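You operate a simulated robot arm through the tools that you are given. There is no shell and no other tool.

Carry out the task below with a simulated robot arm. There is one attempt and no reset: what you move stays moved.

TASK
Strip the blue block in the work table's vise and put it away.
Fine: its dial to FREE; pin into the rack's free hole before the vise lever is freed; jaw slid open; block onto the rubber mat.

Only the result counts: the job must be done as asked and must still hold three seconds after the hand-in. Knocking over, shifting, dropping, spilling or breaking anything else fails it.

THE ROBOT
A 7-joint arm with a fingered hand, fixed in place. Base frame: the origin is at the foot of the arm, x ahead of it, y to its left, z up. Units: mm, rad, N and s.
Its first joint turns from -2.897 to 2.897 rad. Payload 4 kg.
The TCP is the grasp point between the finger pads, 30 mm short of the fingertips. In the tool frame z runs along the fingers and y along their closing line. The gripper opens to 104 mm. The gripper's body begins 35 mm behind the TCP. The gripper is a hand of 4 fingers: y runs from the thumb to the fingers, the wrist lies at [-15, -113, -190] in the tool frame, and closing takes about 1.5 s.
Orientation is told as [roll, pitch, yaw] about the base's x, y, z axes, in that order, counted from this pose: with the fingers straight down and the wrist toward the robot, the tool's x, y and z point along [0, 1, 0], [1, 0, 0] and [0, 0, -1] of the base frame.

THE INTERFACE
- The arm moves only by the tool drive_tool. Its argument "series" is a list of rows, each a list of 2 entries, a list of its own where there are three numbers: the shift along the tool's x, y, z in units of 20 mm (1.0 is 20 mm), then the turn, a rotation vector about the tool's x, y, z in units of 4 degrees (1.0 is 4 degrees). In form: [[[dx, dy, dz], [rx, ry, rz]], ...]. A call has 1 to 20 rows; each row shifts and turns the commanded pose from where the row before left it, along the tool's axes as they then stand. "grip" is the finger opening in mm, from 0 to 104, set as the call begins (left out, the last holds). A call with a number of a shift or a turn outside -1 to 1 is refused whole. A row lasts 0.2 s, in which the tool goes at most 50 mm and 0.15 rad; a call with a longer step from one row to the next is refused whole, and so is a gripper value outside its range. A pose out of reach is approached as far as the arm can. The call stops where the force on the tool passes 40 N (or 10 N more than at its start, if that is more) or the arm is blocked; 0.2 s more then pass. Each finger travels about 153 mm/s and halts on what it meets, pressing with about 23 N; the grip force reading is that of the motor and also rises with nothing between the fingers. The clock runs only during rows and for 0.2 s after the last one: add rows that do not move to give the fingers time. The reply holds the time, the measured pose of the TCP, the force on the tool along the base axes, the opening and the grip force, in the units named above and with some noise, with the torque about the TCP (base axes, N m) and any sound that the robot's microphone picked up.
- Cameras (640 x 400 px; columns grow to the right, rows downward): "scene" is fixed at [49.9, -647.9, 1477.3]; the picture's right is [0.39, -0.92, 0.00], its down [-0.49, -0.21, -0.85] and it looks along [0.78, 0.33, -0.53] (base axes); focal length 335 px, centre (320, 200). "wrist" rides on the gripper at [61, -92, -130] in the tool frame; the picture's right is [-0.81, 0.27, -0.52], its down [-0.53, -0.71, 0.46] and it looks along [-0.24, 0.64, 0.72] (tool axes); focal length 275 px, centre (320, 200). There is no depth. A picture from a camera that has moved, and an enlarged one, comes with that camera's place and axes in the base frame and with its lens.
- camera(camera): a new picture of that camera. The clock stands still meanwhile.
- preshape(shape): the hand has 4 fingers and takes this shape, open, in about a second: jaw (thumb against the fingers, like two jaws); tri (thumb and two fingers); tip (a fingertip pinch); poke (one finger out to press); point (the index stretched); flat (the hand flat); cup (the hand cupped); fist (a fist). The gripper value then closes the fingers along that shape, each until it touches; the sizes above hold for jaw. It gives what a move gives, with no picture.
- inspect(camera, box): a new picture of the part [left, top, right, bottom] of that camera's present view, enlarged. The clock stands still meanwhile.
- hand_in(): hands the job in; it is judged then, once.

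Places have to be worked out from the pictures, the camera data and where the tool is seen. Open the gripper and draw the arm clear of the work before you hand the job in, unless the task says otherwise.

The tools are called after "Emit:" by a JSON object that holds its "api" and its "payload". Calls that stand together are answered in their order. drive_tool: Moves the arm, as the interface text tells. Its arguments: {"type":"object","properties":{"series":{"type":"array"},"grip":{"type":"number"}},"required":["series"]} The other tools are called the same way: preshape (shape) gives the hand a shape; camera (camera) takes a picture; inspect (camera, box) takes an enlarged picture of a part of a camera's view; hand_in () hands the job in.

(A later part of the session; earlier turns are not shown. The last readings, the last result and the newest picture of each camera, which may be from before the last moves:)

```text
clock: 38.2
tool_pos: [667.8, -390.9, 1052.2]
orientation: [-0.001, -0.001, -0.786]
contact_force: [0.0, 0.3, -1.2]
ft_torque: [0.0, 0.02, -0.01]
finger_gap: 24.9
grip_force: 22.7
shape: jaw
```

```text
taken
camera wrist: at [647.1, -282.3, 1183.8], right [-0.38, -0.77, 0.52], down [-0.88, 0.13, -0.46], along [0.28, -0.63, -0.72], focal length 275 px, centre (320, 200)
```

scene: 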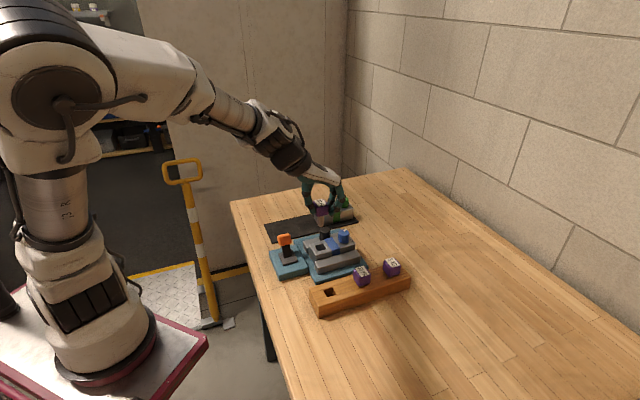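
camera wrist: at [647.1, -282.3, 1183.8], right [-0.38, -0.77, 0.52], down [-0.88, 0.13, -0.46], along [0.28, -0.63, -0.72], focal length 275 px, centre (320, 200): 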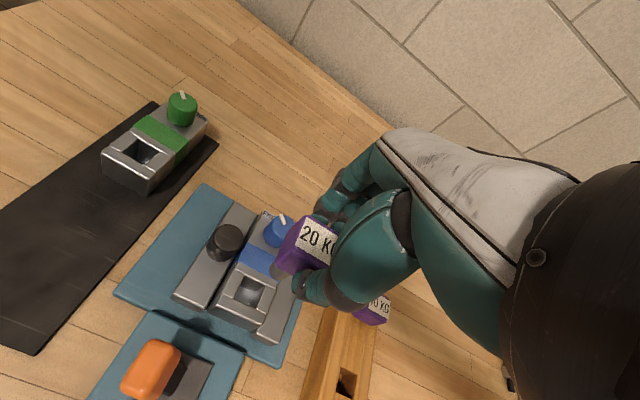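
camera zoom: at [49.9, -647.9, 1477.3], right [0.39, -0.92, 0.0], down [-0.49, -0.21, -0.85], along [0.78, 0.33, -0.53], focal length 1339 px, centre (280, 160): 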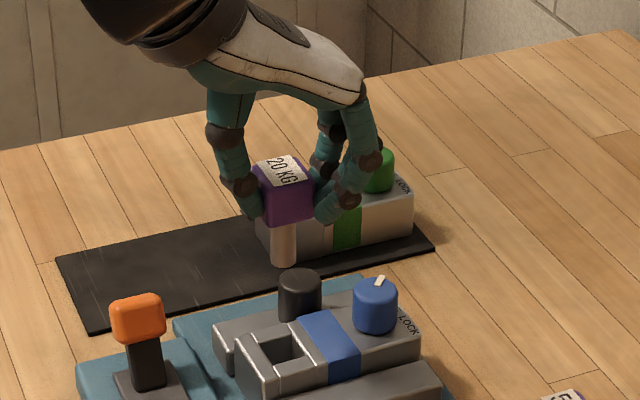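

The pin is fully out; its shaft is about 35 mm long and hangs vertically. I carry it at this height to above the rack's free hole.

Emit:
{"api": "drive_tool", "payload": {"series": [[[-0.8825, -0.217, 0], [0, 0, 0]], [[-0.8825, -0.217, 0], [0, 0, 0]], [[-0.8825, -0.217, 0], [0, 0, 0]], [[-0.8825, -0.217, 0], [0, 0, 0]], [[-0.8825, -0.217, 0], [0, 0, 0]], [[-0.8825, -0.217, 0], [0, 0, 0]], [[-0.8825, -0.217, 0], [0, 0, 0]], [[-0.8825, -0.217, 0], [0, 0, 0]], [[0, 0, 0], [0, 0, 0]], [[0, 0, 0], [0, 0, 0]], [[0, 0, 0], [0, 0, 0]]]}}

Emit:
{"api": "camera", "payload": {"camera": "scene"}}

Emit:
{"api": "inspect", "payload": {"camera": "scene", "box": [260, 210, 400, 330]}}

Emit:
{"api": "camera", "payload": {"camera": "wrist"}}

```text
clock: 40.6
tool_pos: [544.2, -467.6, 1052.2]
orientation: [0.0, 0.0, -0.784]
contact_force: [0.2, 0.3, -0.2]
ft_torque: [0.0, 0.02, -0.02]
finger_gap: 24.7
grip_force: 22.8
shape: jaw
```

```text
taken
```

scene: 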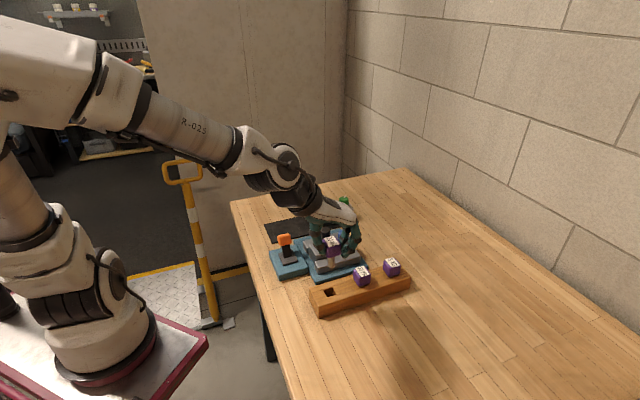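

```text
3.33 times, centred on (330, 270) of scene
camera zoom: at [49.9, -647.9, 1477.3], right [0.39, -0.92, 0.0], down [-0.49, -0.21, -0.85], along [0.78, 0.33, -0.53], focal length 1116 px, centre (287, -33)
```

zoom: 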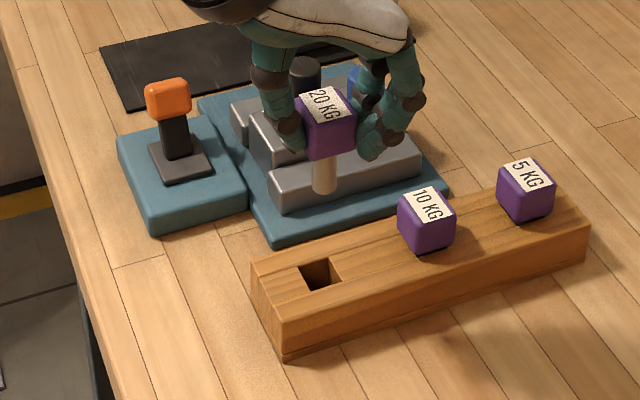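

```text
taken
camera wrist: at [522.1, -359.0, 1183.3], right [-0.38, -0.77, 0.52], down [-0.88, 0.13, -0.46], along [0.28, -0.63, -0.72], focal length 275 px, centre (320, 200)
```

wrist: 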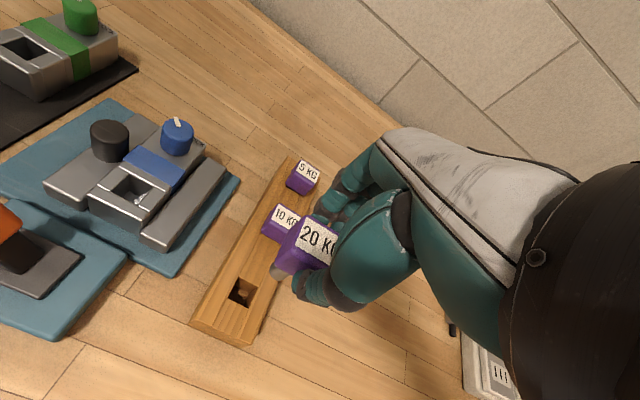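

The scene view matches predictions to within about 1–2 mm. I check the hole and the shaft from the wrist camera.

Emit:
{"api": "inspect", "payload": {"camera": "wrist", "box": [180, 200, 360, 350]}}

Emit:
{"api": "inspect", "payload": {"camera": "scene", "box": [310, 225, 370, 305]}}

```text
2.67 times, centred on (270, 275) of wrist
camera zoom: at [522.1, -359.0, 1183.3], right [-0.38, -0.77, 0.52], down [-0.88, 0.13, -0.46], along [0.28, -0.63, -0.72], focal length 734 px, centre (453, 0)
```

zoom: 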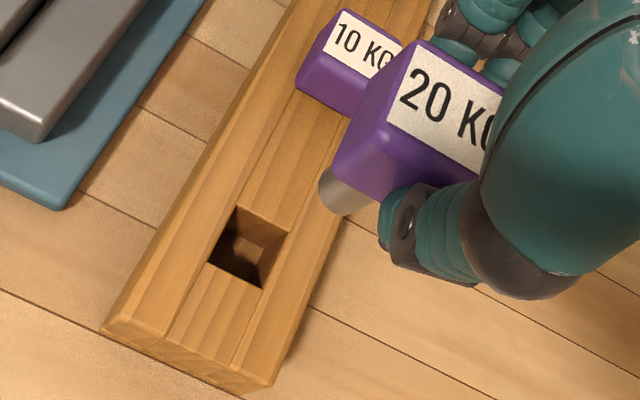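

```text
5.00 times, centred on (340, 265) of scene
camera zoom: at [49.9, -647.9, 1477.3], right [0.39, -0.92, 0.0], down [-0.49, -0.21, -0.85], along [0.78, 0.33, -0.53], focal length 1673 px, centre (220, -125)
```

zoom: 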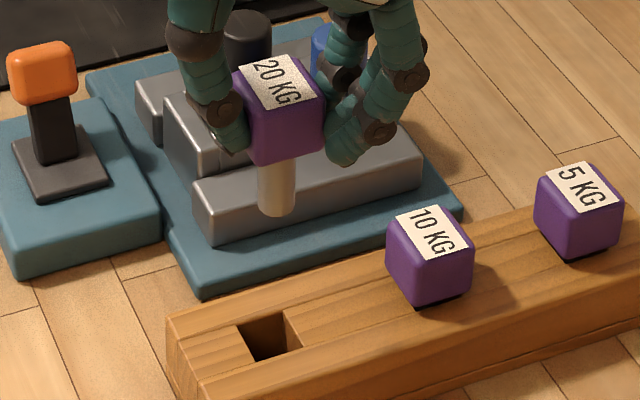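

The hole centre from this view is (547.5,-463.1), consistent, and it's about 23 mm square against a shaft of about 16 mm. I zoom in on the shaft end for its exact place.

Emit:
{"api": "inspect", "payload": {"camera": "wrist", "box": [260, 210, 340, 290]}}

```text
5.00 times, centred on (300, 250) of wrist
camera zoom: at [522.1, -359.0, 1183.3], right [-0.38, -0.77, 0.52], down [-0.88, 0.13, -0.46], along [0.28, -0.63, -0.72], focal length 1376 px, centre (420, -50)
```

zoom: 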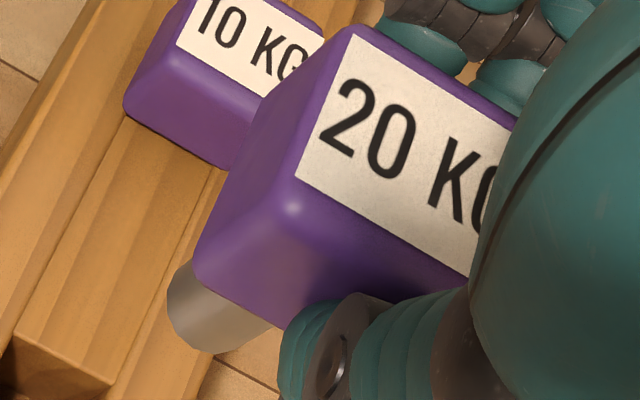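

The pin axis is estimated at about (547.3,-463.7) against the hole at (548.1,-462.7), within about 1 mm. I nudge by 1 mm, lower until the shaft tip is just above the rack, and check.

Emit:
{"api": "drive_tool", "payload": {"series": [[[0.05, 0, 0], [0, 0, 0]], [[0, 0, 0.8], [0, 0, 0]], [[0, 0, 0.8], [0, 0, 0]], [[0, 0, 0.8], [0, 0, 0]], [[0, 0, 0.8], [0, 0, 0]], [[0, 0, 0.3], [0, 0, 0]], [[0, 0, 0], [0, 0, 0]], [[0, 0, 0], [0, 0, 0]]]}}

Emit:
{"api": "inspect", "payload": {"camera": "scene", "box": [300, 235, 370, 315]}}

Emit:
{"api": "inspect", "payload": {"camera": "wrist", "box": [220, 200, 340, 300]}}

```text
clock: 42.4
tool_pos: [543.1, -466.6, 984.6]
orientation: [-0.001, -0.001, -0.786]
contact_force: [-0.3, -0.3, 0.1]
ft_torque: [-0.02, 0.0, -0.01]
finger_gap: 24.8
grip_force: 22.9
shape: jaw
```

```text
5.00 times, centred on (335, 275) of scene
camera zoom: at [49.9, -647.9, 1477.3], right [0.39, -0.92, 0.0], down [-0.49, -0.21, -0.85], along [0.78, 0.33, -0.53], focal length 1673 px, centre (245, -175)
```

zoom: 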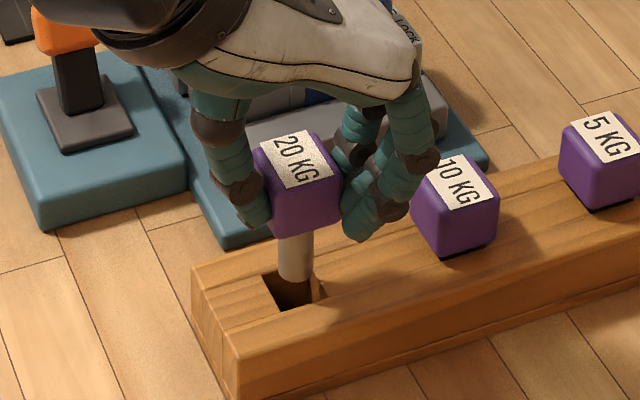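

```text
4.00 times, centred on (280, 250) of wrist
camera zoom: at [521.6, -357.9, 1114.1], right [-0.38, -0.77, 0.52], down [-0.88, 0.13, -0.46], along [0.28, -0.63, -0.72], focal length 1101 px, centre (480, 0)
```

zoom: 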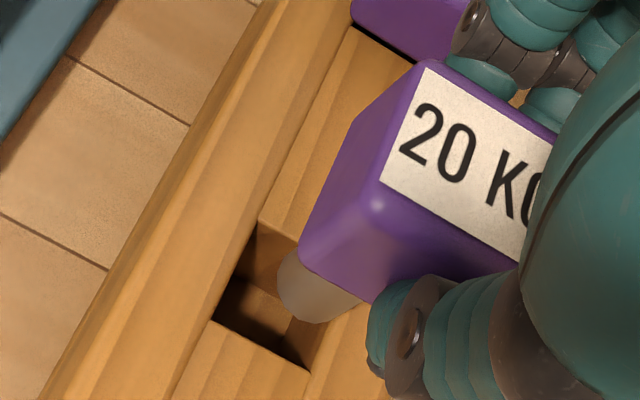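

The shaft tip is over the hole, with about 1.5 mm left to correct in +x. I nudge and lower into the hole gently, watching the force.

Emit:
{"api": "drive_tool", "payload": {"series": [[[0.055, 0.055, 0], [0, 0, 0]], [[0, 0, 0.35], [0, 0, 0]], [[0, 0, 0.35], [0, 0, 0]], [[0, 0, 0.35], [0, 0, 0]], [[0, 0, 0.35], [0, 0, 0]], [[0, 0, 0.35], [0, 0, 0]], [[0, 0, 0], [0, 0, 0]], [[0, 0, 0], [0, 0, 0]]]}}

Emit:
{"api": "inspect", "payload": {"camera": "scene", "box": [300, 235, 370, 315]}}

Emit:
{"api": "inspect", "payload": {"camera": "wrist", "box": [220, 200, 340, 300]}}

```text
clock: 44.2
tool_pos: [544.4, -465.4, 947.3]
orientation: [0.0, -0.001, -0.785]
contact_force: [-0.2, 0.0, -0.8]
ft_torque: [0.04, 0.05, 0.0]
finger_gap: 24.8
grip_force: 23.2
shape: jaw
```

```text
5.00 times, centred on (335, 275) of scene
camera zoom: at [49.9, -647.9, 1477.3], right [0.39, -0.92, 0.0], down [-0.49, -0.21, -0.85], along [0.78, 0.33, -0.53], focal length 1673 px, centre (245, -175)
```

zoom: 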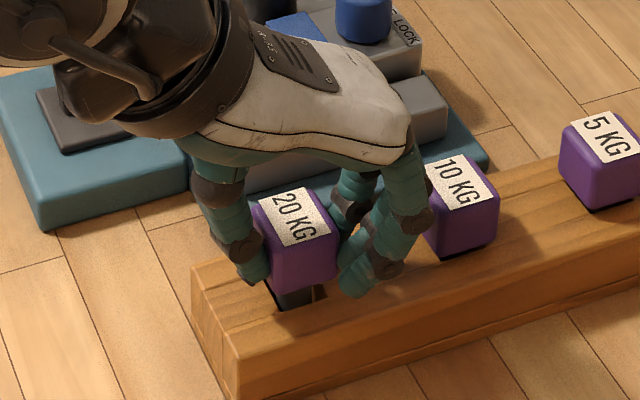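

```text
4.00 times, centred on (280, 250) of wrist
camera zoom: at [522.2, -357.4, 1079.2], right [-0.38, -0.77, 0.52], down [-0.88, 0.13, -0.46], along [0.28, -0.63, -0.72], focal length 1101 px, centre (480, 0)
```

zoom: 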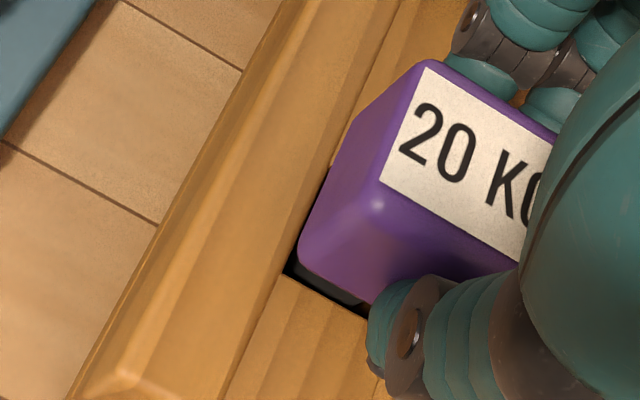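

The shaft is entering with no side force. I continue in small steps until the head seats.

Emit:
{"api": "drive_tool", "payload": {"series": [[[0, 0, 0.15], [0, 0, 0]], [[0, 0, 0.15], [0, 0, 0]], [[0, 0, 0.15], [0, 0, 0]], [[0, 0, 0], [0, 0, 0]]]}}

Emit:
{"api": "inspect", "payload": {"camera": "scene", "box": [300, 235, 370, 315]}}

Emit:
{"api": "inspect", "payload": {"camera": "wrist", "box": [220, 200, 340, 300]}}

```text
clock: 45.2
tool_pos: [545.7, -465.5, 938.5]
orientation: [0.0, -0.001, -0.786]
contact_force: [-1.1, 0.2, 6.5]
ft_torque: [-0.03, 0.03, 0.0]
finger_gap: 25.1
grip_force: 23.0
shape: jaw
```

```text
5.00 times, centred on (335, 275) of scene
camera zoom: at [49.9, -647.9, 1477.3], right [0.39, -0.92, 0.0], down [-0.49, -0.21, -0.85], along [0.78, 0.33, -0.53], focal length 1673 px, centre (245, -175)
```

zoom: 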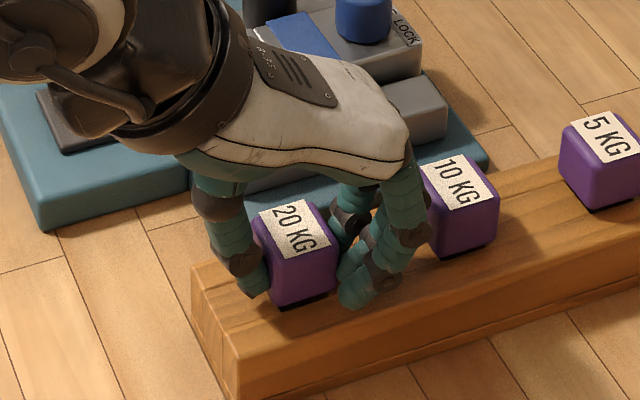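

```text
4.00 times, centred on (280, 250) of wrist
camera zoom: at [523.5, -356.6, 1069.8], right [-0.38, -0.77, 0.52], down [-0.88, 0.13, -0.46], along [0.28, -0.63, -0.72], focal length 1101 px, centre (480, 0)
```

zoom: 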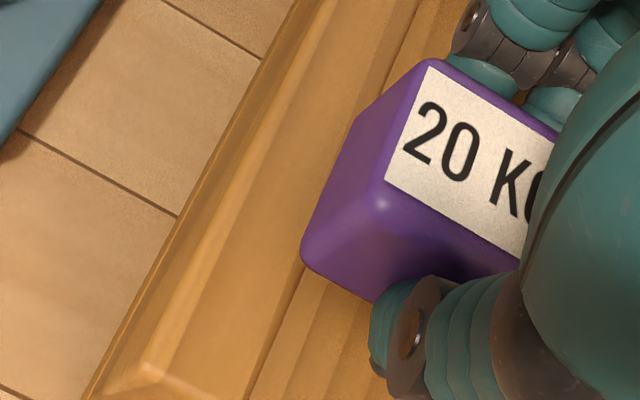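

The head has seated (6.5 N reaction). I open and rise, then check that it stays.

Emit:
{"api": "drive_tool", "payload": {"series": [[[0, 0, 0], [0, 0, 0]], [[0, 0, 0], [0, 0, 0]], [[0, 0, -0.4], [0, 0, 0]], [[0, 0, -0.8], [0, 0, 0]], [[0, 0, -0.8], [0, 0, 0]], [[0, 0, -0.8], [0, 0, 0]], [[0, 0, -0.8], [0, 0, 0]], [[0, 0, -0.8], [0, 0, 0]], [[0, 0, -0.8], [0, 0, 0]], [[0, 0, -0.8], [0, 0, 0]], [[0, 0, 0], [0, 0, 0]]], "grip": 50}}

Emit:
{"api": "inspect", "payload": {"camera": "scene", "box": [250, 190, 430, 320]}}

Emit:
{"api": "camera", "payload": {"camera": "wrist"}}

```text
clock: 47.6
tool_pos: [545.5, -466.4, 1058.9]
orientation: [0.0, 0.0, -0.785]
contact_force: [0.3, 0.8, 0.5]
ft_torque: [0.0, -0.01, -0.01]
finger_gap: 49.8
grip_force: 0.0
shape: jaw
```

```text
3.08 times, centred on (340, 255) of scene
camera zoom: at [49.9, -647.9, 1477.3], right [0.39, -0.92, 0.0], down [-0.49, -0.21, -0.85], along [0.78, 0.33, -0.53], focal length 1030 px, centre (258, 31)
```

zoom: 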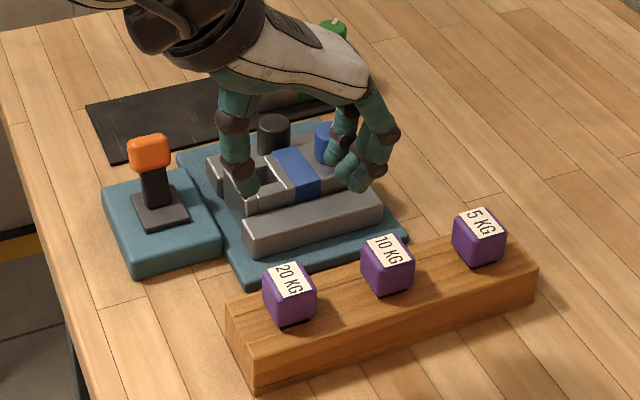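

```text
taken
camera wrist: at [523.4, -357.2, 1189.8], right [-0.38, -0.77, 0.52], down [-0.88, 0.13, -0.46], along [0.28, -0.63, -0.72], focal length 275 px, centre (320, 200)
```

wrist: 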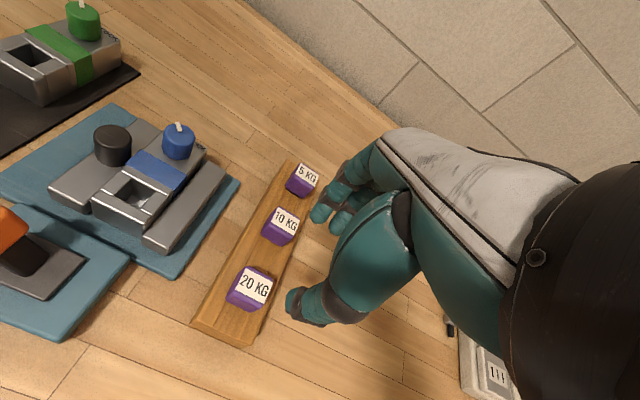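

The pin is seated in the rack. Next I need the lever, so I reposition for an unobstructed wrist view of it and its base.

Emit:
{"api": "drive_tool", "payload": {"series": [[[0.909, -0.389, 0], [0, 0, 0]], [[0.909, -0.389, 0], [0, 0, 0]], [[0.909, -0.389, 0], [0, 0, 0]], [[0.909, -0.389, 0], [0, 0, 0]], [[0.909, -0.389, 0], [0, 0, 0]], [[0.909, -0.389, 0], [0, 0, 0]], [[0.909, -0.389, 0], [0, 0, 0]], [[0, 0, 0], [0, 0, 0]], [[0, 0, 0], [0, 0, 0]]]}}

Emit:
{"api": "camera", "payload": {"camera": "wrist"}}

Emit:
{"api": "inspect", "payload": {"camera": "wrist", "box": [100, 180, 300, 340]}}

Emit:
{"api": "inspect", "payload": {"camera": "scene", "box": [260, 220, 320, 285]}}

```text
clock: 49.6
tool_pos: [596.5, -336.9, 1058.5]
orientation: [0.001, 0.0, -0.785]
contact_force: [-0.3, -0.5, -1.0]
ft_torque: [0.03, 0.03, 0.02]
finger_gap: 49.7
grip_force: 0.0
shape: jaw
```

```text
taken
camera wrist: at [575.4, -229.1, 1188.8], right [-0.38, -0.77, 0.52], down [-0.88, 0.13, -0.46], along [0.28, -0.63, -0.72], focal length 275 px, centre (320, 200)
```

wrist: 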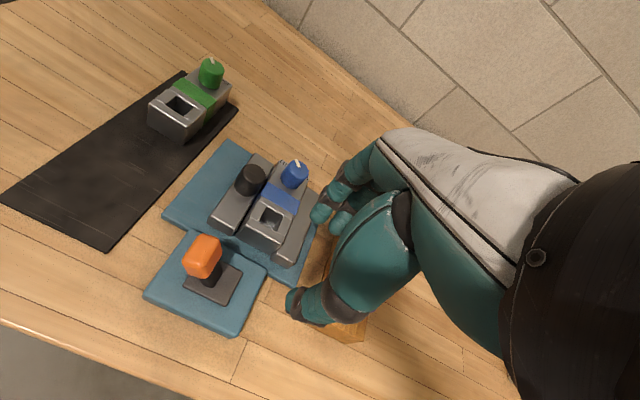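

```text
2.50 times, centred on (200, 260) of wrist
camera zoom: at [575.4, -229.1, 1188.8], right [-0.38, -0.77, 0.52], down [-0.88, 0.13, -0.46], along [0.28, -0.63, -0.72], focal length 688 px, centre (620, 50)
```

zoom: 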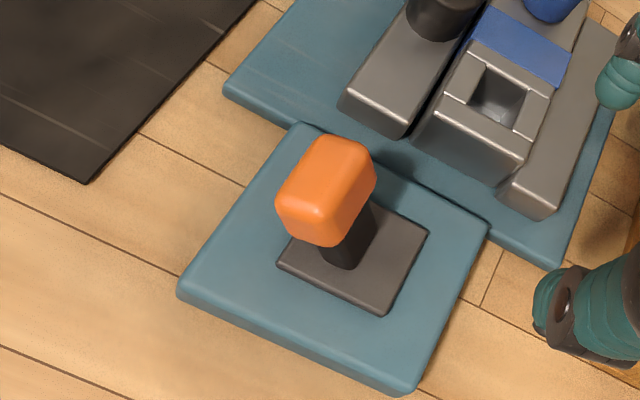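

```text
6.15 times, centred on (290, 252) of scene
camera zoom: at [49.9, -647.9, 1477.3], right [0.39, -0.92, 0.0], down [-0.49, -0.21, -0.85], along [0.78, 0.33, -0.53], focal length 2059 px, centre (505, -123)
```

zoom: 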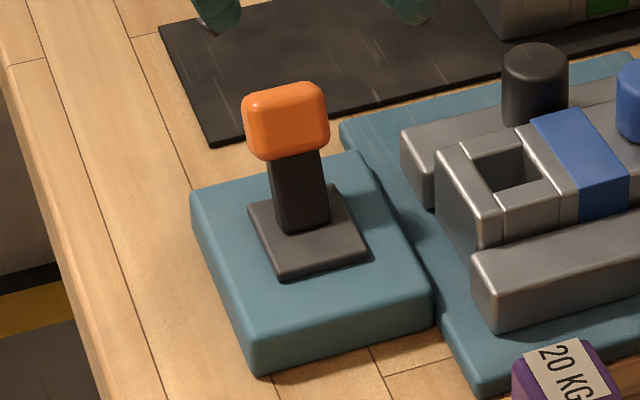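

The lever's base plate centre is at (624.5,-314,892) and its handle centre at (640.8,-297.2,931), so it leans about 28° toward +e2 (away from the fixed jaw). Freeing it should mean swinging it over toward -e2. I yaw the hand to +45° so the row of three fingers can push the handle from its far side.

Emit:
{"api": "drive_tool", "payload": {"series": [[[0, 0, 0], [0, 0, -1]], [[0, 0, 0], [0, 0, -1]], [[0, 0, 0], [0, 0, -1]], [[0, 0, 0], [0, 0, -1]], [[0, 0, 0], [0, 0, -1]], [[0, 0, 0], [0, 0, -1]], [[0, 0, 0], [0, 0, -1]], [[0, 0, 0], [0, 0, -1]], [[0, 0, 0], [0, 0, -1]], [[0, 0, 0], [0, 0, -1]], [[0, 0, 0], [0, 0, -1]], [[0, 0, 0], [0, 0, -1]], [[0, 0, 0], [0, 0, -1]], [[0, 0, 0], [0, 0, -1]], [[0, 0, 0], [0, 0, -1]], [[0, 0, 0], [0, 0, -1]], [[0, 0, 0], [0, 0, -1]], [[0, 0, 0], [0, 0, -1]], [[0, 0, 0], [0, 0, -1]], [[0, 0, 0], [0, 0, -1]]], "grip": 90}}

Emit:
{"api": "drive_tool", "payload": {"series": [[[0, 0, 0], [0, 0, -1]], [[0, 0, 0], [0, 0, -1]], [[0, 0, 0], [0, 0, -0.5]], [[0, 0, 0], [0, 0, 0]], [[0, 0, 0], [0, 0, 0]]]}}

Emit:
{"api": "camera", "payload": {"camera": "wrist"}}

Emit:
{"api": "camera", "payload": {"camera": "scene"}}

```text
clock: 53.8
tool_pos: [595.6, -336.9, 1060.1]
orientation: [0.0, 0.0, 0.613]
contact_force: [-0.1, -0.2, 0.7]
ft_torque: [0.02, 0.0, 0.0]
finger_gap: 89.5
grip_force: 0.1
shape: jaw
```

```text
clock: 55.0
tool_pos: [596.0, -338.0, 1060.0]
orientation: [0.0, 0.0, 0.785]
contact_force: [0.0, -0.1, -0.1]
ft_torque: [-0.04, -0.02, 0.01]
finger_gap: 89.7
grip_force: 0.0
shape: jaw
```

```text
taken
camera wrist: at [487.9, -358.5, 1190.0], right [0.77, -0.38, 0.52], down [-0.13, -0.88, -0.46], along [0.63, 0.28, -0.72], focal length 275 px, centre (320, 200)
```

wrist: 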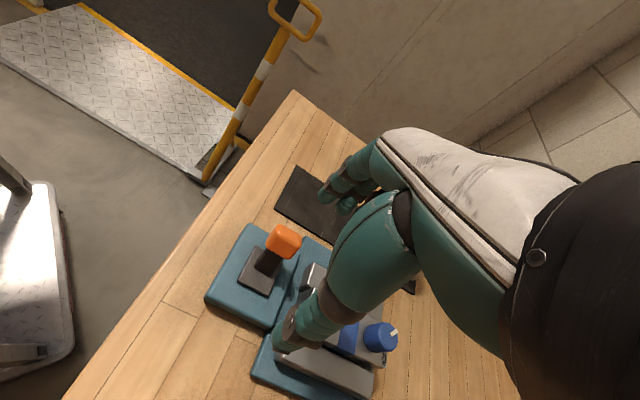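

```text
taken
```

scene: 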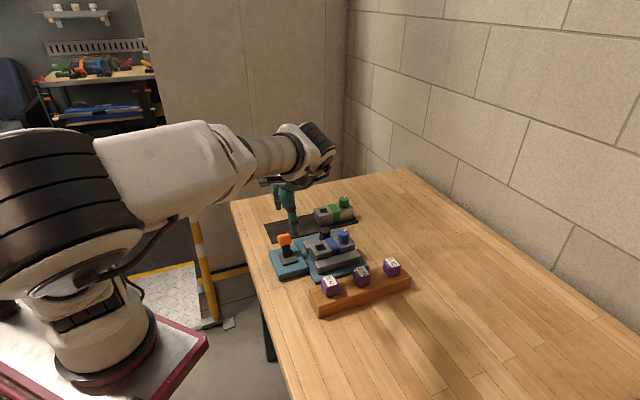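

The lever's handle position is confirmed at (639.5,-298). I move so the fingers are beyond the handle and descend partway.

Emit:
{"api": "drive_tool", "payload": {"series": [[[-0.05, 0.68, 0], [0, 0, 0]], [[-0.05, 0.68, 0], [0, 0, 0]], [[-0.04, 0.67, 0], [0, 0, 0]], [[0, 0, 0.9], [0, 0, 0]], [[0, 0, 0.9], [0, 0, 0]], [[0, 0, 0.9], [0, 0, 0]], [[0, 0, 0.9], [0, 0, 0]], [[0, 0, 0.9], [0, 0, 0]], [[0, 0, 0], [0, 0, 0]], [[0, 0, 0], [0, 0, 0]]]}}

Emit:
{"api": "inspect", "payload": {"camera": "wrist", "box": [200, 120, 440, 320]}}

Emit:
{"api": "inspect", "payload": {"camera": "scene", "box": [250, 180, 370, 280]}}

```text
clock: 57.2
tool_pos: [626.7, -309.4, 969.3]
orientation: [0.0, -0.002, 0.784]
contact_force: [-0.9, -0.7, 0.2]
ft_torque: [-0.02, -0.02, 0.01]
finger_gap: 89.9
grip_force: 0.0
shape: jaw
```

```text
2.00 times, centred on (320, 220) of wrist
camera zoom: at [519.0, -331.2, 1099.8], right [0.77, -0.38, 0.52], down [-0.13, -0.88, -0.46], along [0.63, 0.28, -0.72], focal length 551 px, centre (320, 160)
```

zoom: 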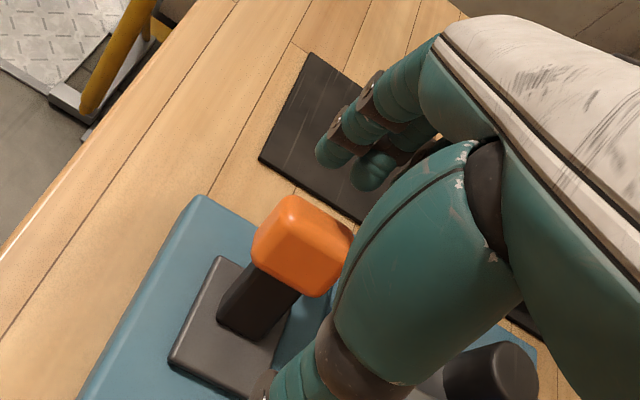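

```text
4.00 times, centred on (310, 230) of scene
camera zoom: at [49.9, -647.9, 1477.3], right [0.39, -0.92, 0.0], down [-0.49, -0.21, -0.85], along [0.78, 0.33, -0.53], focal length 1339 px, centre (360, 80)
```

zoom: 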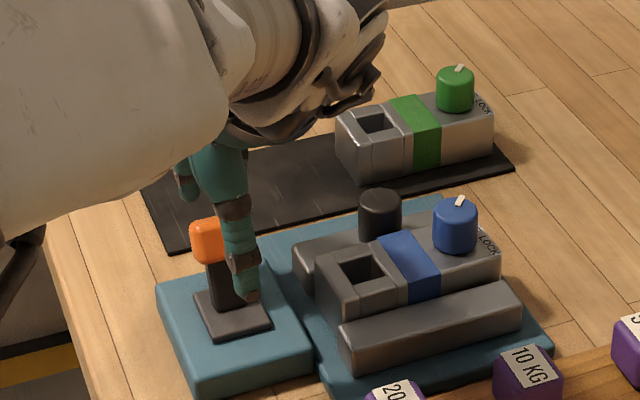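

The fingers are beyond the handle and the thumb is on the near side. I lower to z≈946 and push toward -e2 in small steps.

Emit:
{"api": "drive_tool", "payload": {"series": [[[0, 0, 0.6], [0, 0, 0]], [[0, 0, 0.57], [0, 0, 0]], [[0, 0, 0], [0, 0, 0]], [[0, -0.35, 0], [0, 0, 0]], [[0, -0.35, 0], [0, 0, 0]], [[0, -0.35, 0], [0, 0, 0]], [[0, -0.35, 0], [0, 0, 0]], [[0, -0.35, 0], [0, 0, 0]], [[0, 0, 0], [0, 0, 0]]]}}

Emit:
{"api": "inspect", "payload": {"camera": "wrist", "box": [200, 120, 440, 320]}}

Emit:
{"api": "inspect", "payload": {"camera": "scene", "box": [250, 180, 370, 280]}}

```text
clock: 59.2
tool_pos: [602.6, -335.0, 947.3]
orientation: [0.002, 0.0, 0.785]
contact_force: [0.6, 0.3, 0.6]
ft_torque: [0.02, -0.01, -0.01]
finger_gap: 90.0
grip_force: 0.0
shape: jaw
```

```text
2.00 times, centred on (320, 220) of wrist
camera zoom: at [494.6, -356.3, 1076.7], right [0.77, -0.38, 0.52], down [-0.13, -0.88, -0.46], along [0.63, 0.28, -0.72], focal length 551 px, centre (320, 160)
```

zoom: 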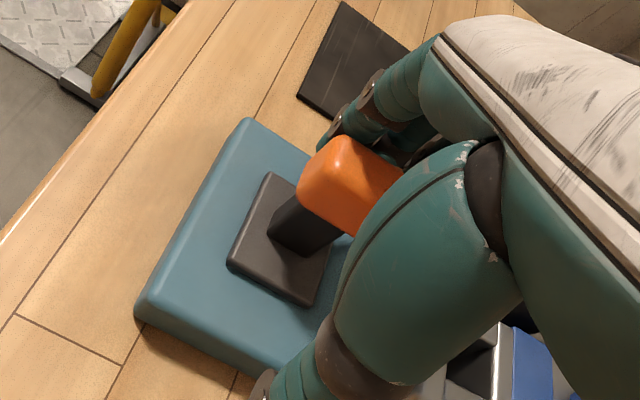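

```text
4.00 times, centred on (310, 230) of scene
camera zoom: at [49.9, -647.9, 1477.3], right [0.39, -0.92, 0.0], down [-0.49, -0.21, -0.85], along [0.78, 0.33, -0.53], focal length 1339 px, centre (360, 80)
```

zoom: 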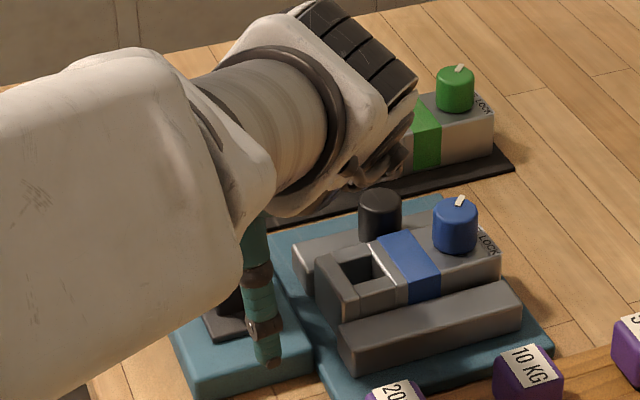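

The fingers have reached the handle and meet very little resistance. I continue pushing the same way.

Emit:
{"api": "drive_tool", "payload": {"series": [[[0, -0.35, 0], [0, 0, 0]], [[0, -0.35, 0], [0, 0, 0]], [[0, -0.35, 0], [0, 0, 0]], [[0, 0, 0], [0, 0, 0]]]}}

Emit:
{"api": "inspect", "payload": {"camera": "wrist", "box": [200, 120, 440, 320]}}

```text
clock: 60.2
tool_pos: [588.6, -350.1, 945.9]
orientation: [0.001, 0.001, 0.785]
contact_force: [0.8, 0.5, 0.5]
ft_torque: [0.03, 0.01, 0.02]
finger_gap: 89.8
grip_force: 0.1
shape: jaw
```

```text
2.00 times, centred on (320, 220) of wrist
camera zoom: at [479.6, -372.2, 1076.8], right [0.77, -0.38, 0.52], down [-0.13, -0.88, -0.46], along [0.63, 0.28, -0.72], focal length 551 px, centre (320, 160)
```

zoom: 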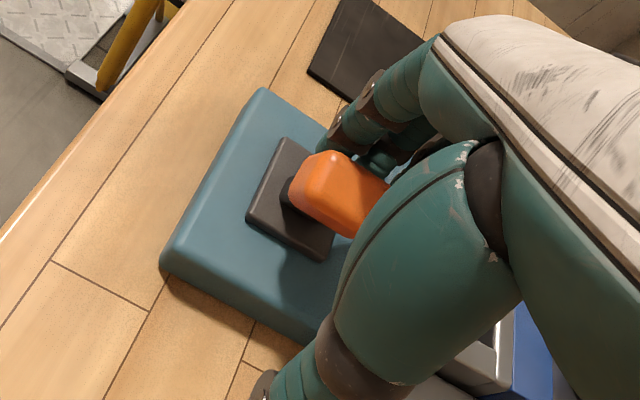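

By my estimate the handle is now about 23 mm on the -e2 side of its base, mirroring the start. I push a little further to find the stop.

Emit:
{"api": "drive_tool", "payload": {"series": [[[0, -0.2, 0], [0, 0, 0]], [[0, -0.2, 0], [0, 0, 0]], [[0, 0, 0], [0, 0, 0]]]}}

Emit:
{"api": "inspect", "payload": {"camera": "wrist", "box": [200, 120, 440, 320]}}

```text
clock: 61.0
tool_pos: [582.4, -355.4, 947.1]
orientation: [0.001, 0.002, 0.785]
contact_force: [6.5, 5.3, 0.5]
ft_torque: [0.13, -0.13, -0.07]
finger_gap: 92.2
grip_force: 0.0
shape: jaw
```

```text
2.00 times, centred on (320, 220) of wrist
camera zoom: at [473.8, -376.7, 1077.0], right [0.77, -0.38, 0.52], down [-0.13, -0.88, -0.46], along [0.63, 0.28, -0.72], focal length 551 px, centre (320, 160)
```

zoom: 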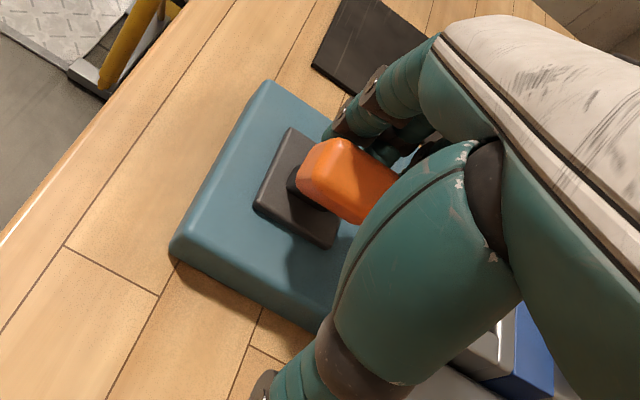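

The force rose to 8.4 N and the fingers flexed, so the lever is at its far stop. I back off, rise and look.

Emit:
{"api": "drive_tool", "payload": {"series": [[[0, 0.3, 0], [0, 0, 0]], [[0, 0.4, 0], [0, 0, 0]], [[0, 0, -0.9], [0, 0, 0]], [[0, 0, -0.9], [0, 0, 0]], [[0, 0, -0.9], [0, 0, 0]], [[0, 0, -0.9], [0, 0, 0]], [[0, 0, -0.9], [0, 0, 0]], [[0, 0, -0.9], [0, 0, 0]], [[0, 0, 0], [0, 0, 0]]]}}

Emit:
{"api": "camera", "payload": {"camera": "wrist"}}

Emit:
{"api": "inspect", "payload": {"camera": "scene", "box": [250, 180, 390, 290]}}

```text
clock: 63.0
tool_pos: [592.6, -347.2, 1055.5]
orientation: [0.001, 0.0, 0.785]
contact_force: [-0.3, 0.3, -0.4]
ft_torque: [0.0, 0.02, 0.01]
finger_gap: 90.1
grip_force: 0.0
shape: jaw
```

```text
taken
camera wrist: at [485.1, -368.0, 1186.1], right [0.77, -0.38, 0.52], down [-0.13, -0.88, -0.46], along [0.63, 0.28, -0.72], focal length 275 px, centre (320, 200)
```

wrist: 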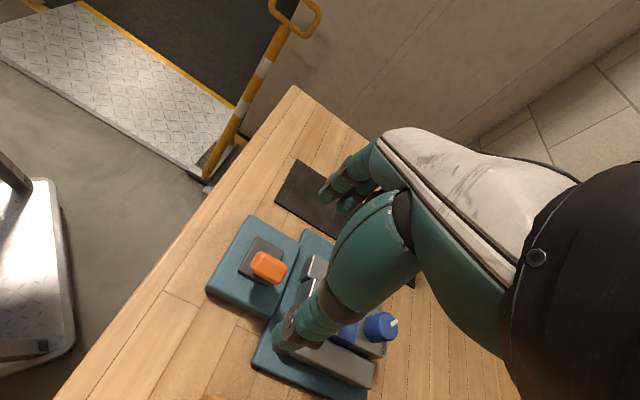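

```text
3.64 times, centred on (320, 235) of scene
camera zoom: at [49.9, -647.9, 1477.3], right [0.39, -0.92, 0.0], down [-0.49, -0.21, -0.85], along [0.78, 0.33, -0.53], focal length 1217 px, centre (320, 73)
```

zoom: 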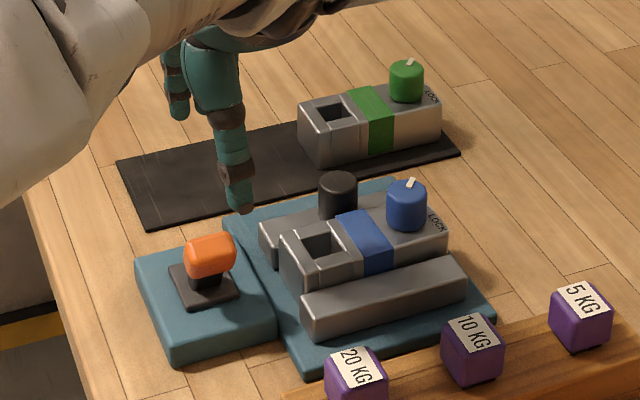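

The lever now leans to the opposite side: freed, with the pin already in the rack. Next comes the jaw: I keep yaw +45° and move over the black knob (≈(724.6,-378), top z≈926), with thumb on the block side and fingers on the far side.

Emit:
{"api": "drive_tool", "payload": {"series": [[[-0.959, 0.597, 0], [0, 0, 0]], [[-0.959, 0.597, 0], [0, 0, 0]], [[-0.959, 0.597, 0], [0, 0, 0]], [[-0.959, 0.597, 0], [0, 0, 0]], [[-0.959, 0.597, 0], [0, 0, 0]], [[-0.959, 0.597, 0], [0, 0, 0]], [[0, 0, 0.9], [0, 0, 0]], [[0, 0, 0.9], [0, 0, 0]], [[0, 0, 0.9], [0, 0, 0]], [[0, 0, 0.6], [0, 0, 0]], [[0, 0, 0], [0, 0, 0]], [[0, 0, 0], [0, 0, 0]]], "grip": 54}}

Emit:
{"api": "camera", "payload": {"camera": "wrist"}}

Emit:
{"api": "inspect", "payload": {"camera": "wrist", "box": [180, 180, 380, 340]}}

Emit:
{"api": "inspect", "payload": {"camera": "scene", "box": [280, 180, 400, 280]}}

```text
clock: 65.6
tool_pos: [723.5, -376.8, 986.6]
orientation: [-0.001, -0.001, 0.784]
contact_force: [0.4, -0.7, -0.2]
ft_torque: [0.0, -0.03, 0.01]
finger_gap: 54.2
grip_force: 0.0
shape: jaw
```

```text
taken
camera wrist: at [614.8, -397.0, 1117.4], right [0.77, -0.38, 0.52], down [-0.13, -0.88, -0.46], along [0.63, 0.28, -0.72], focal length 275 px, centre (320, 200)
```

wrist: 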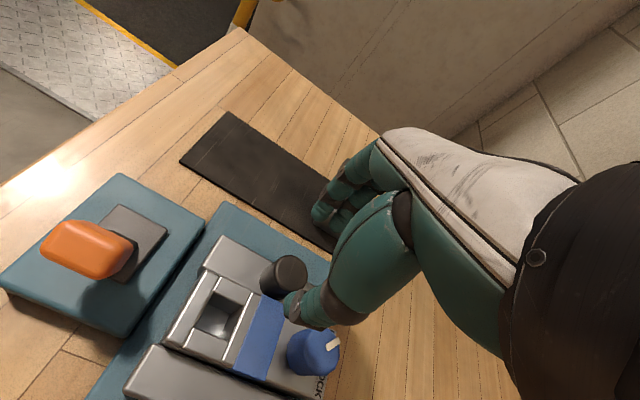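

```text
2.50 times, centred on (280, 260) of wrist
camera zoom: at [614.8, -397.0, 1117.4], right [0.77, -0.38, 0.52], down [-0.13, -0.88, -0.46], along [0.63, 0.28, -0.72], focal length 688 px, centre (420, 50)
```

zoom: 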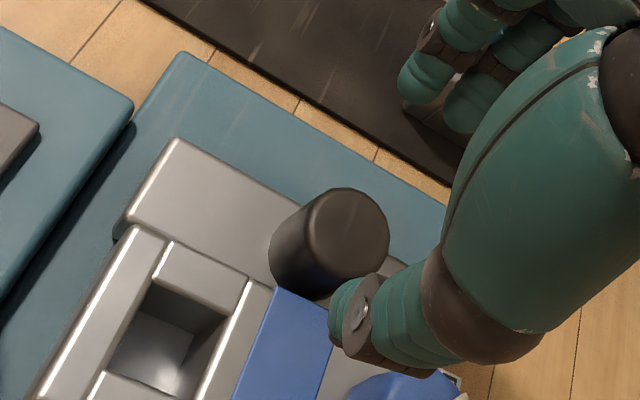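

```text
4.00 times, centred on (340, 230) of scene
camera zoom: at [49.9, -647.9, 1477.3], right [0.39, -0.92, 0.0], down [-0.49, -0.21, -0.85], along [0.78, 0.33, -0.53], focal length 1339 px, centre (240, 80)
```

zoom: 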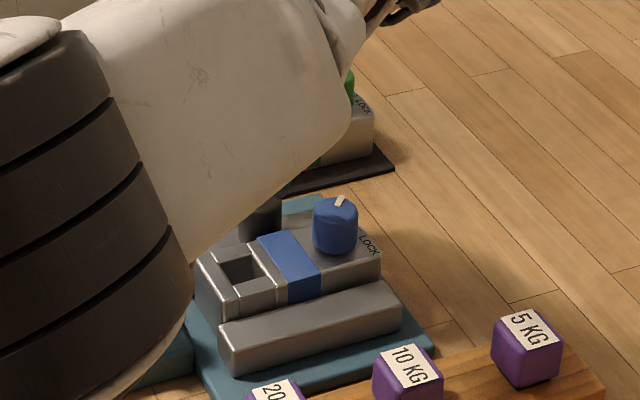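

The knob top is confirmed at (724.2,-377.3), under the TCP. I descend to z≈947 and close on the knob.

Emit:
{"api": "drive_tool", "payload": {"series": [[[0, 0, 0.7], [0, 0, 0]], [[0, 0, 0.7], [0, 0, 0]], [[0, 0, 0.57], [0, 0, 0]], [[0, 0, 0], [0, 0, 0]]]}}

Emit:
{"api": "drive_tool", "payload": {"series": [[[0, 0, 0], [0, 0, 0]], [[0, 0, 0], [0, 0, 0]], [[0, 0, 0], [0, 0, 0]], [[0, 0, 0], [0, 0, 0]], [[0, 0, 0], [0, 0, 0]]], "grip": 20}}

Emit:
{"api": "inspect", "payload": {"camera": "wrist", "box": [180, 180, 380, 340]}}

```text
clock: 66.6
tool_pos: [723.3, -375.5, 947.8]
orientation: [0.0, -0.002, 0.785]
contact_force: [-1.1, 0.2, 0.1]
ft_torque: [-0.01, 0.03, -0.02]
finger_gap: 54.4
grip_force: 0.0
shape: jaw
```

```text
clock: 67.8
tool_pos: [722.9, -375.6, 949.7]
orientation: [-0.001, 0.0, 0.785]
contact_force: [-0.5, -0.8, 0.1]
ft_torque: [0.0, 0.01, 0.02]
finger_gap: 21.1
grip_force: 0.1
shape: jaw
```

```text
2.50 times, centred on (280, 260) of wrist
camera zoom: at [614.8, -396.4, 1079.3], right [0.77, -0.38, 0.52], down [-0.13, -0.88, -0.46], along [0.63, 0.28, -0.72], focal length 688 px, centre (420, 50)
```

zoom: 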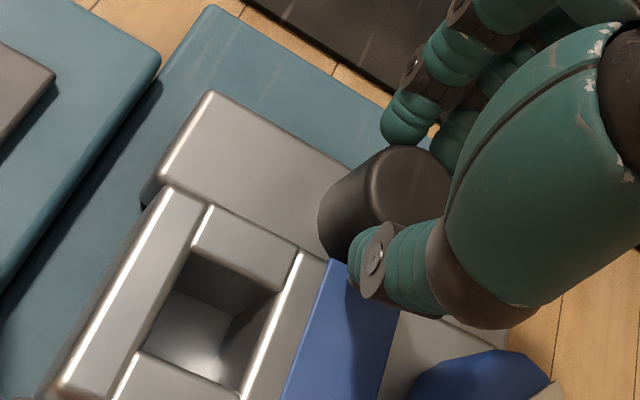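

The fingers reached the 20 mm target with barely any force, so I command a tighter grip on the knob.

Emit:
{"api": "drive_tool", "payload": {"series": [[[0, 0, 0], [0, 0, 0]], [[0, 0, 0], [0, 0, 0]], [[0, 0, 0], [0, 0, 0]], [[0, 0, 0], [0, 0, 0]]], "grip": 8}}

Emit:
{"api": "inspect", "payload": {"camera": "wrist", "box": [180, 180, 380, 340]}}

```text
clock: 68.8
tool_pos: [722.1, -376.3, 949.0]
orientation: [0.0, 0.002, 0.785]
contact_force: [-1.1, 0.7, -0.5]
ft_torque: [0.01, 0.02, -0.01]
finger_gap: 20.9
grip_force: 22.6
shape: jaw
```

```text
2.50 times, centred on (280, 260) of wrist
camera zoom: at [614.8, -396.4, 1079.2], right [0.77, -0.38, 0.52], down [-0.13, -0.88, -0.46], along [0.63, 0.28, -0.72], focal length 688 px, centre (420, 50)
```

zoom: 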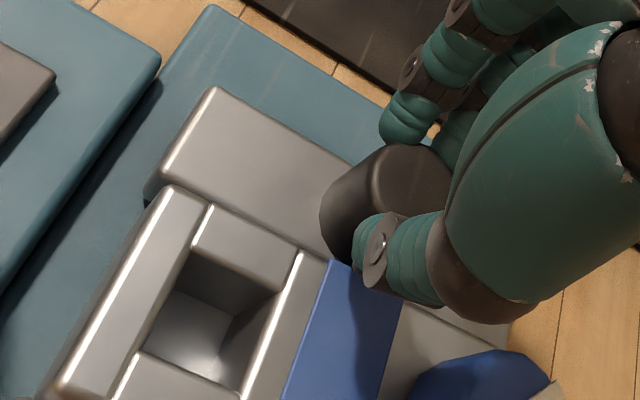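

The knob is firmly gripped now. I pull the jaw open along +e2 (+y tool) in small steps.

Emit:
{"api": "drive_tool", "payload": {"series": [[[0, 0.25, 0], [0, 0, 0]], [[0, 0.25, 0], [0, 0, 0]], [[0, 0.25, 0], [0, 0, 0]], [[0, 0, 0], [0, 0, 0]]]}}

Emit:
{"api": "inspect", "payload": {"camera": "wrist", "box": [180, 180, 380, 340]}}

```text
clock: 69.8
tool_pos: [735.9, -364.7, 948.8]
orientation: [0.0, 0.0, 0.785]
contact_force: [-4.7, 4.6, 0.4]
ft_torque: [0.11, 0.18, 0.11]
finger_gap: 20.7
grip_force: 23.3
shape: jaw
```

```text
2.50 times, centred on (280, 260) of wrist
camera zoom: at [626.5, -386.0, 1079.1], right [0.77, -0.38, 0.52], down [-0.13, -0.88, -0.46], along [0.63, 0.28, -0.72], focal length 688 px, centre (420, 50)
```

zoom: 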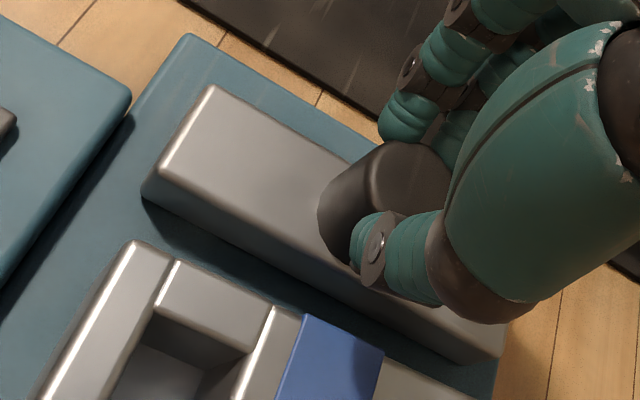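

The jaw slides cleanly and the block stays in place. I continue opening.

Emit:
{"api": "drive_tool", "payload": {"series": [[[0.03, 0.25, 0], [0, 0, 0]], [[0.03, 0.25, 0], [0, 0, 0]], [[0, 0.25, 0], [0, 0, 0]], [[0, 0.25, 0], [0, 0, 0]], [[0, 0, 0], [0, 0, 0]]]}}

Emit:
{"api": "inspect", "payload": {"camera": "wrist", "box": [180, 180, 380, 340]}}

```text
clock: 71.0
tool_pos: [747.4, -350.9, 949.0]
orientation: [0.0, -0.003, 0.787]
contact_force: [-2.3, 0.8, -3.0]
ft_torque: [-0.01, 0.08, 0.0]
finger_gap: 20.8
grip_force: 22.6
shape: jaw
```

```text
2.50 times, centred on (280, 260) of wrist
camera zoom: at [639.0, -372.5, 1079.5], right [0.77, -0.38, 0.52], down [-0.13, -0.88, -0.46], along [0.63, 0.28, -0.72], focal length 688 px, centre (420, 50)
```

zoom: 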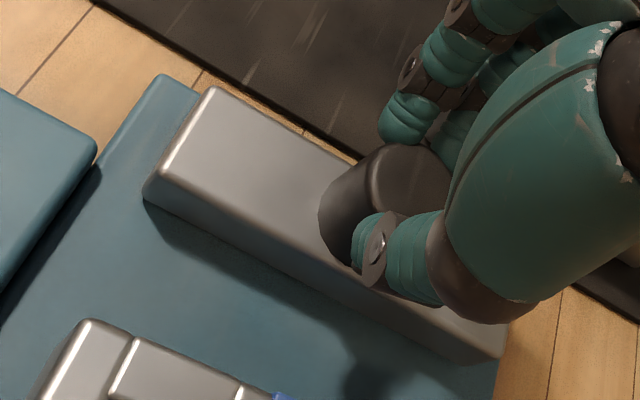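

The jaw has moved 36 mm. I try a few mm more to see if it reaches a stop.

Emit:
{"api": "drive_tool", "payload": {"series": [[[0, 0.2, 0], [0, 0, 0]], [[0, 0.2, 0], [0, 0, 0]], [[0, 0, 0], [0, 0, 0]]]}}

Emit:
{"api": "inspect", "payload": {"camera": "wrist", "box": [180, 180, 380, 340]}}

```text
clock: 71.8
tool_pos: [751.9, -346.9, 948.3]
orientation: [0.0, 0.0, 0.784]
contact_force: [-15.2, -8.5, 3.5]
ft_torque: [-0.22, 0.43, 0.03]
finger_gap: 20.9
grip_force: 22.7
shape: jaw
```

```text
2.50 times, centred on (280, 260) of wrist
camera zoom: at [644.5, -367.1, 1078.8], right [0.77, -0.38, 0.52], down [-0.13, -0.88, -0.45], along [0.63, 0.28, -0.72], focal length 688 px, centre (420, 50)
```

zoom: 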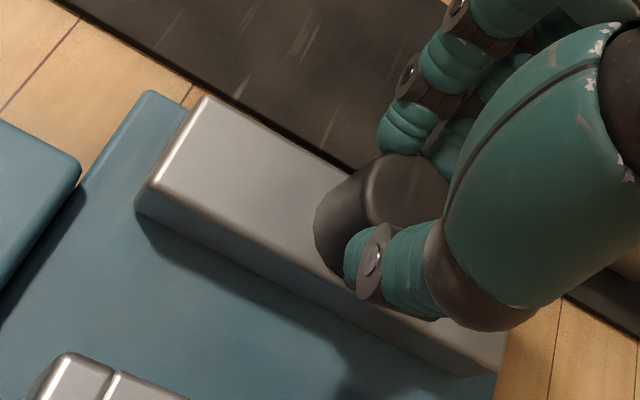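

The stop is reached (17 N) after about 41 mm of travel. I release and rise.

Emit:
{"api": "drive_tool", "payload": {"series": [[[0, 0, 0], [0, 0, 0]], [[0, 0, 0], [0, 0, 0]], [[0, 0, -0.5], [0, 0, 0]], [[0, 0, -0.9], [0, 0, 0]], [[0, 0, -0.9], [0, 0, 0]], [[0, 0, -0.9], [0, 0, 0]], [[0, 0, -0.9], [0, 0, 0]], [[0, 0, -0.9], [0, 0, 0]], [[0, 0, -0.9], [0, 0, 0]], [[0, 0, 0], [0, 0, 0]]], "grip": 54}}

Emit:
{"api": "camera", "payload": {"camera": "wrist"}}

Emit:
{"api": "camera", "payload": {"camera": "scene"}}

```text
clock: 74.0
tool_pos: [753.0, -344.9, 1067.7]
orientation: [-0.002, 0.001, 0.784]
contact_force: [-0.1, 0.9, -0.5]
ft_torque: [0.0, -0.02, 0.0]
finger_gap: 53.5
grip_force: 0.1
shape: jaw
```

```text
taken
camera wrist: at [645.1, -366.1, 1198.2], right [0.77, -0.38, 0.52], down [-0.13, -0.88, -0.46], along [0.63, 0.28, -0.72], focal length 275 px, centre (320, 200)
```

wrist: 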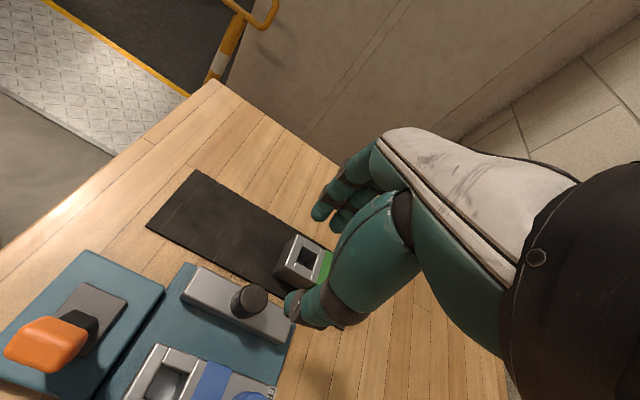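

```text
taken
```

scene: 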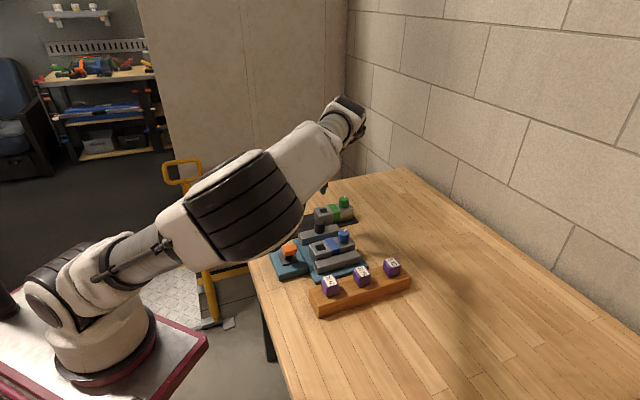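

The jaw is fully open. I enlarge the views to measure the block, the fixed jaw height and the free part of the mat.

Emit:
{"api": "inspect", "payload": {"camera": "wrist", "box": [100, 240, 340, 400]}}

Emit:
{"api": "inspect", "payload": {"camera": "scene", "box": [265, 190, 385, 290]}}

```text
2.50 times, centred on (220, 320) of wrist
camera zoom: at [645.1, -366.1, 1198.2], right [0.77, -0.38, 0.52], down [-0.13, -0.88, -0.46], along [0.63, 0.28, -0.72], focal length 688 px, centre (570, -100)
```

zoom: 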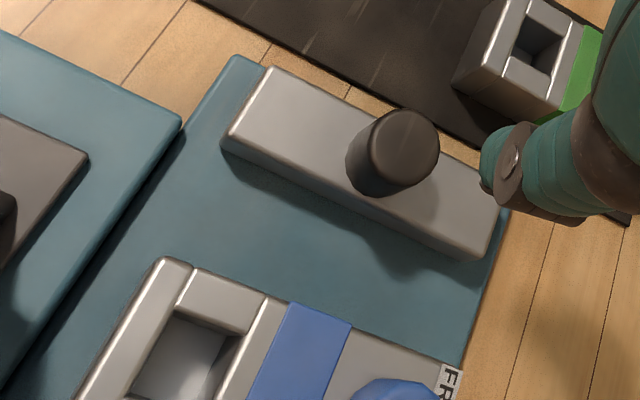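

```text
4.00 times, centred on (325, 240) of scene
camera zoom: at [49.9, -647.9, 1477.3], right [0.39, -0.92, 0.0], down [-0.49, -0.21, -0.85], along [0.78, 0.33, -0.53], focal length 1339 px, centre (300, 40)
```

zoom: 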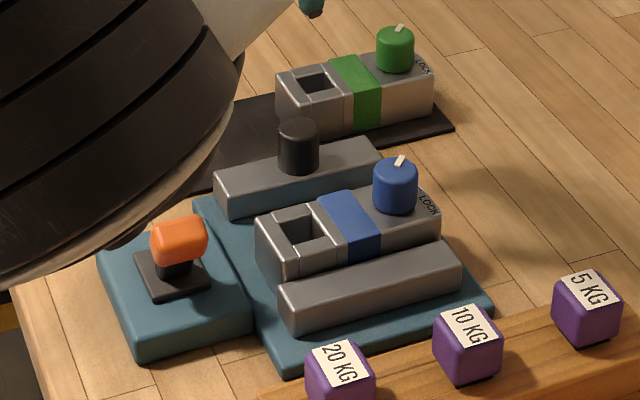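

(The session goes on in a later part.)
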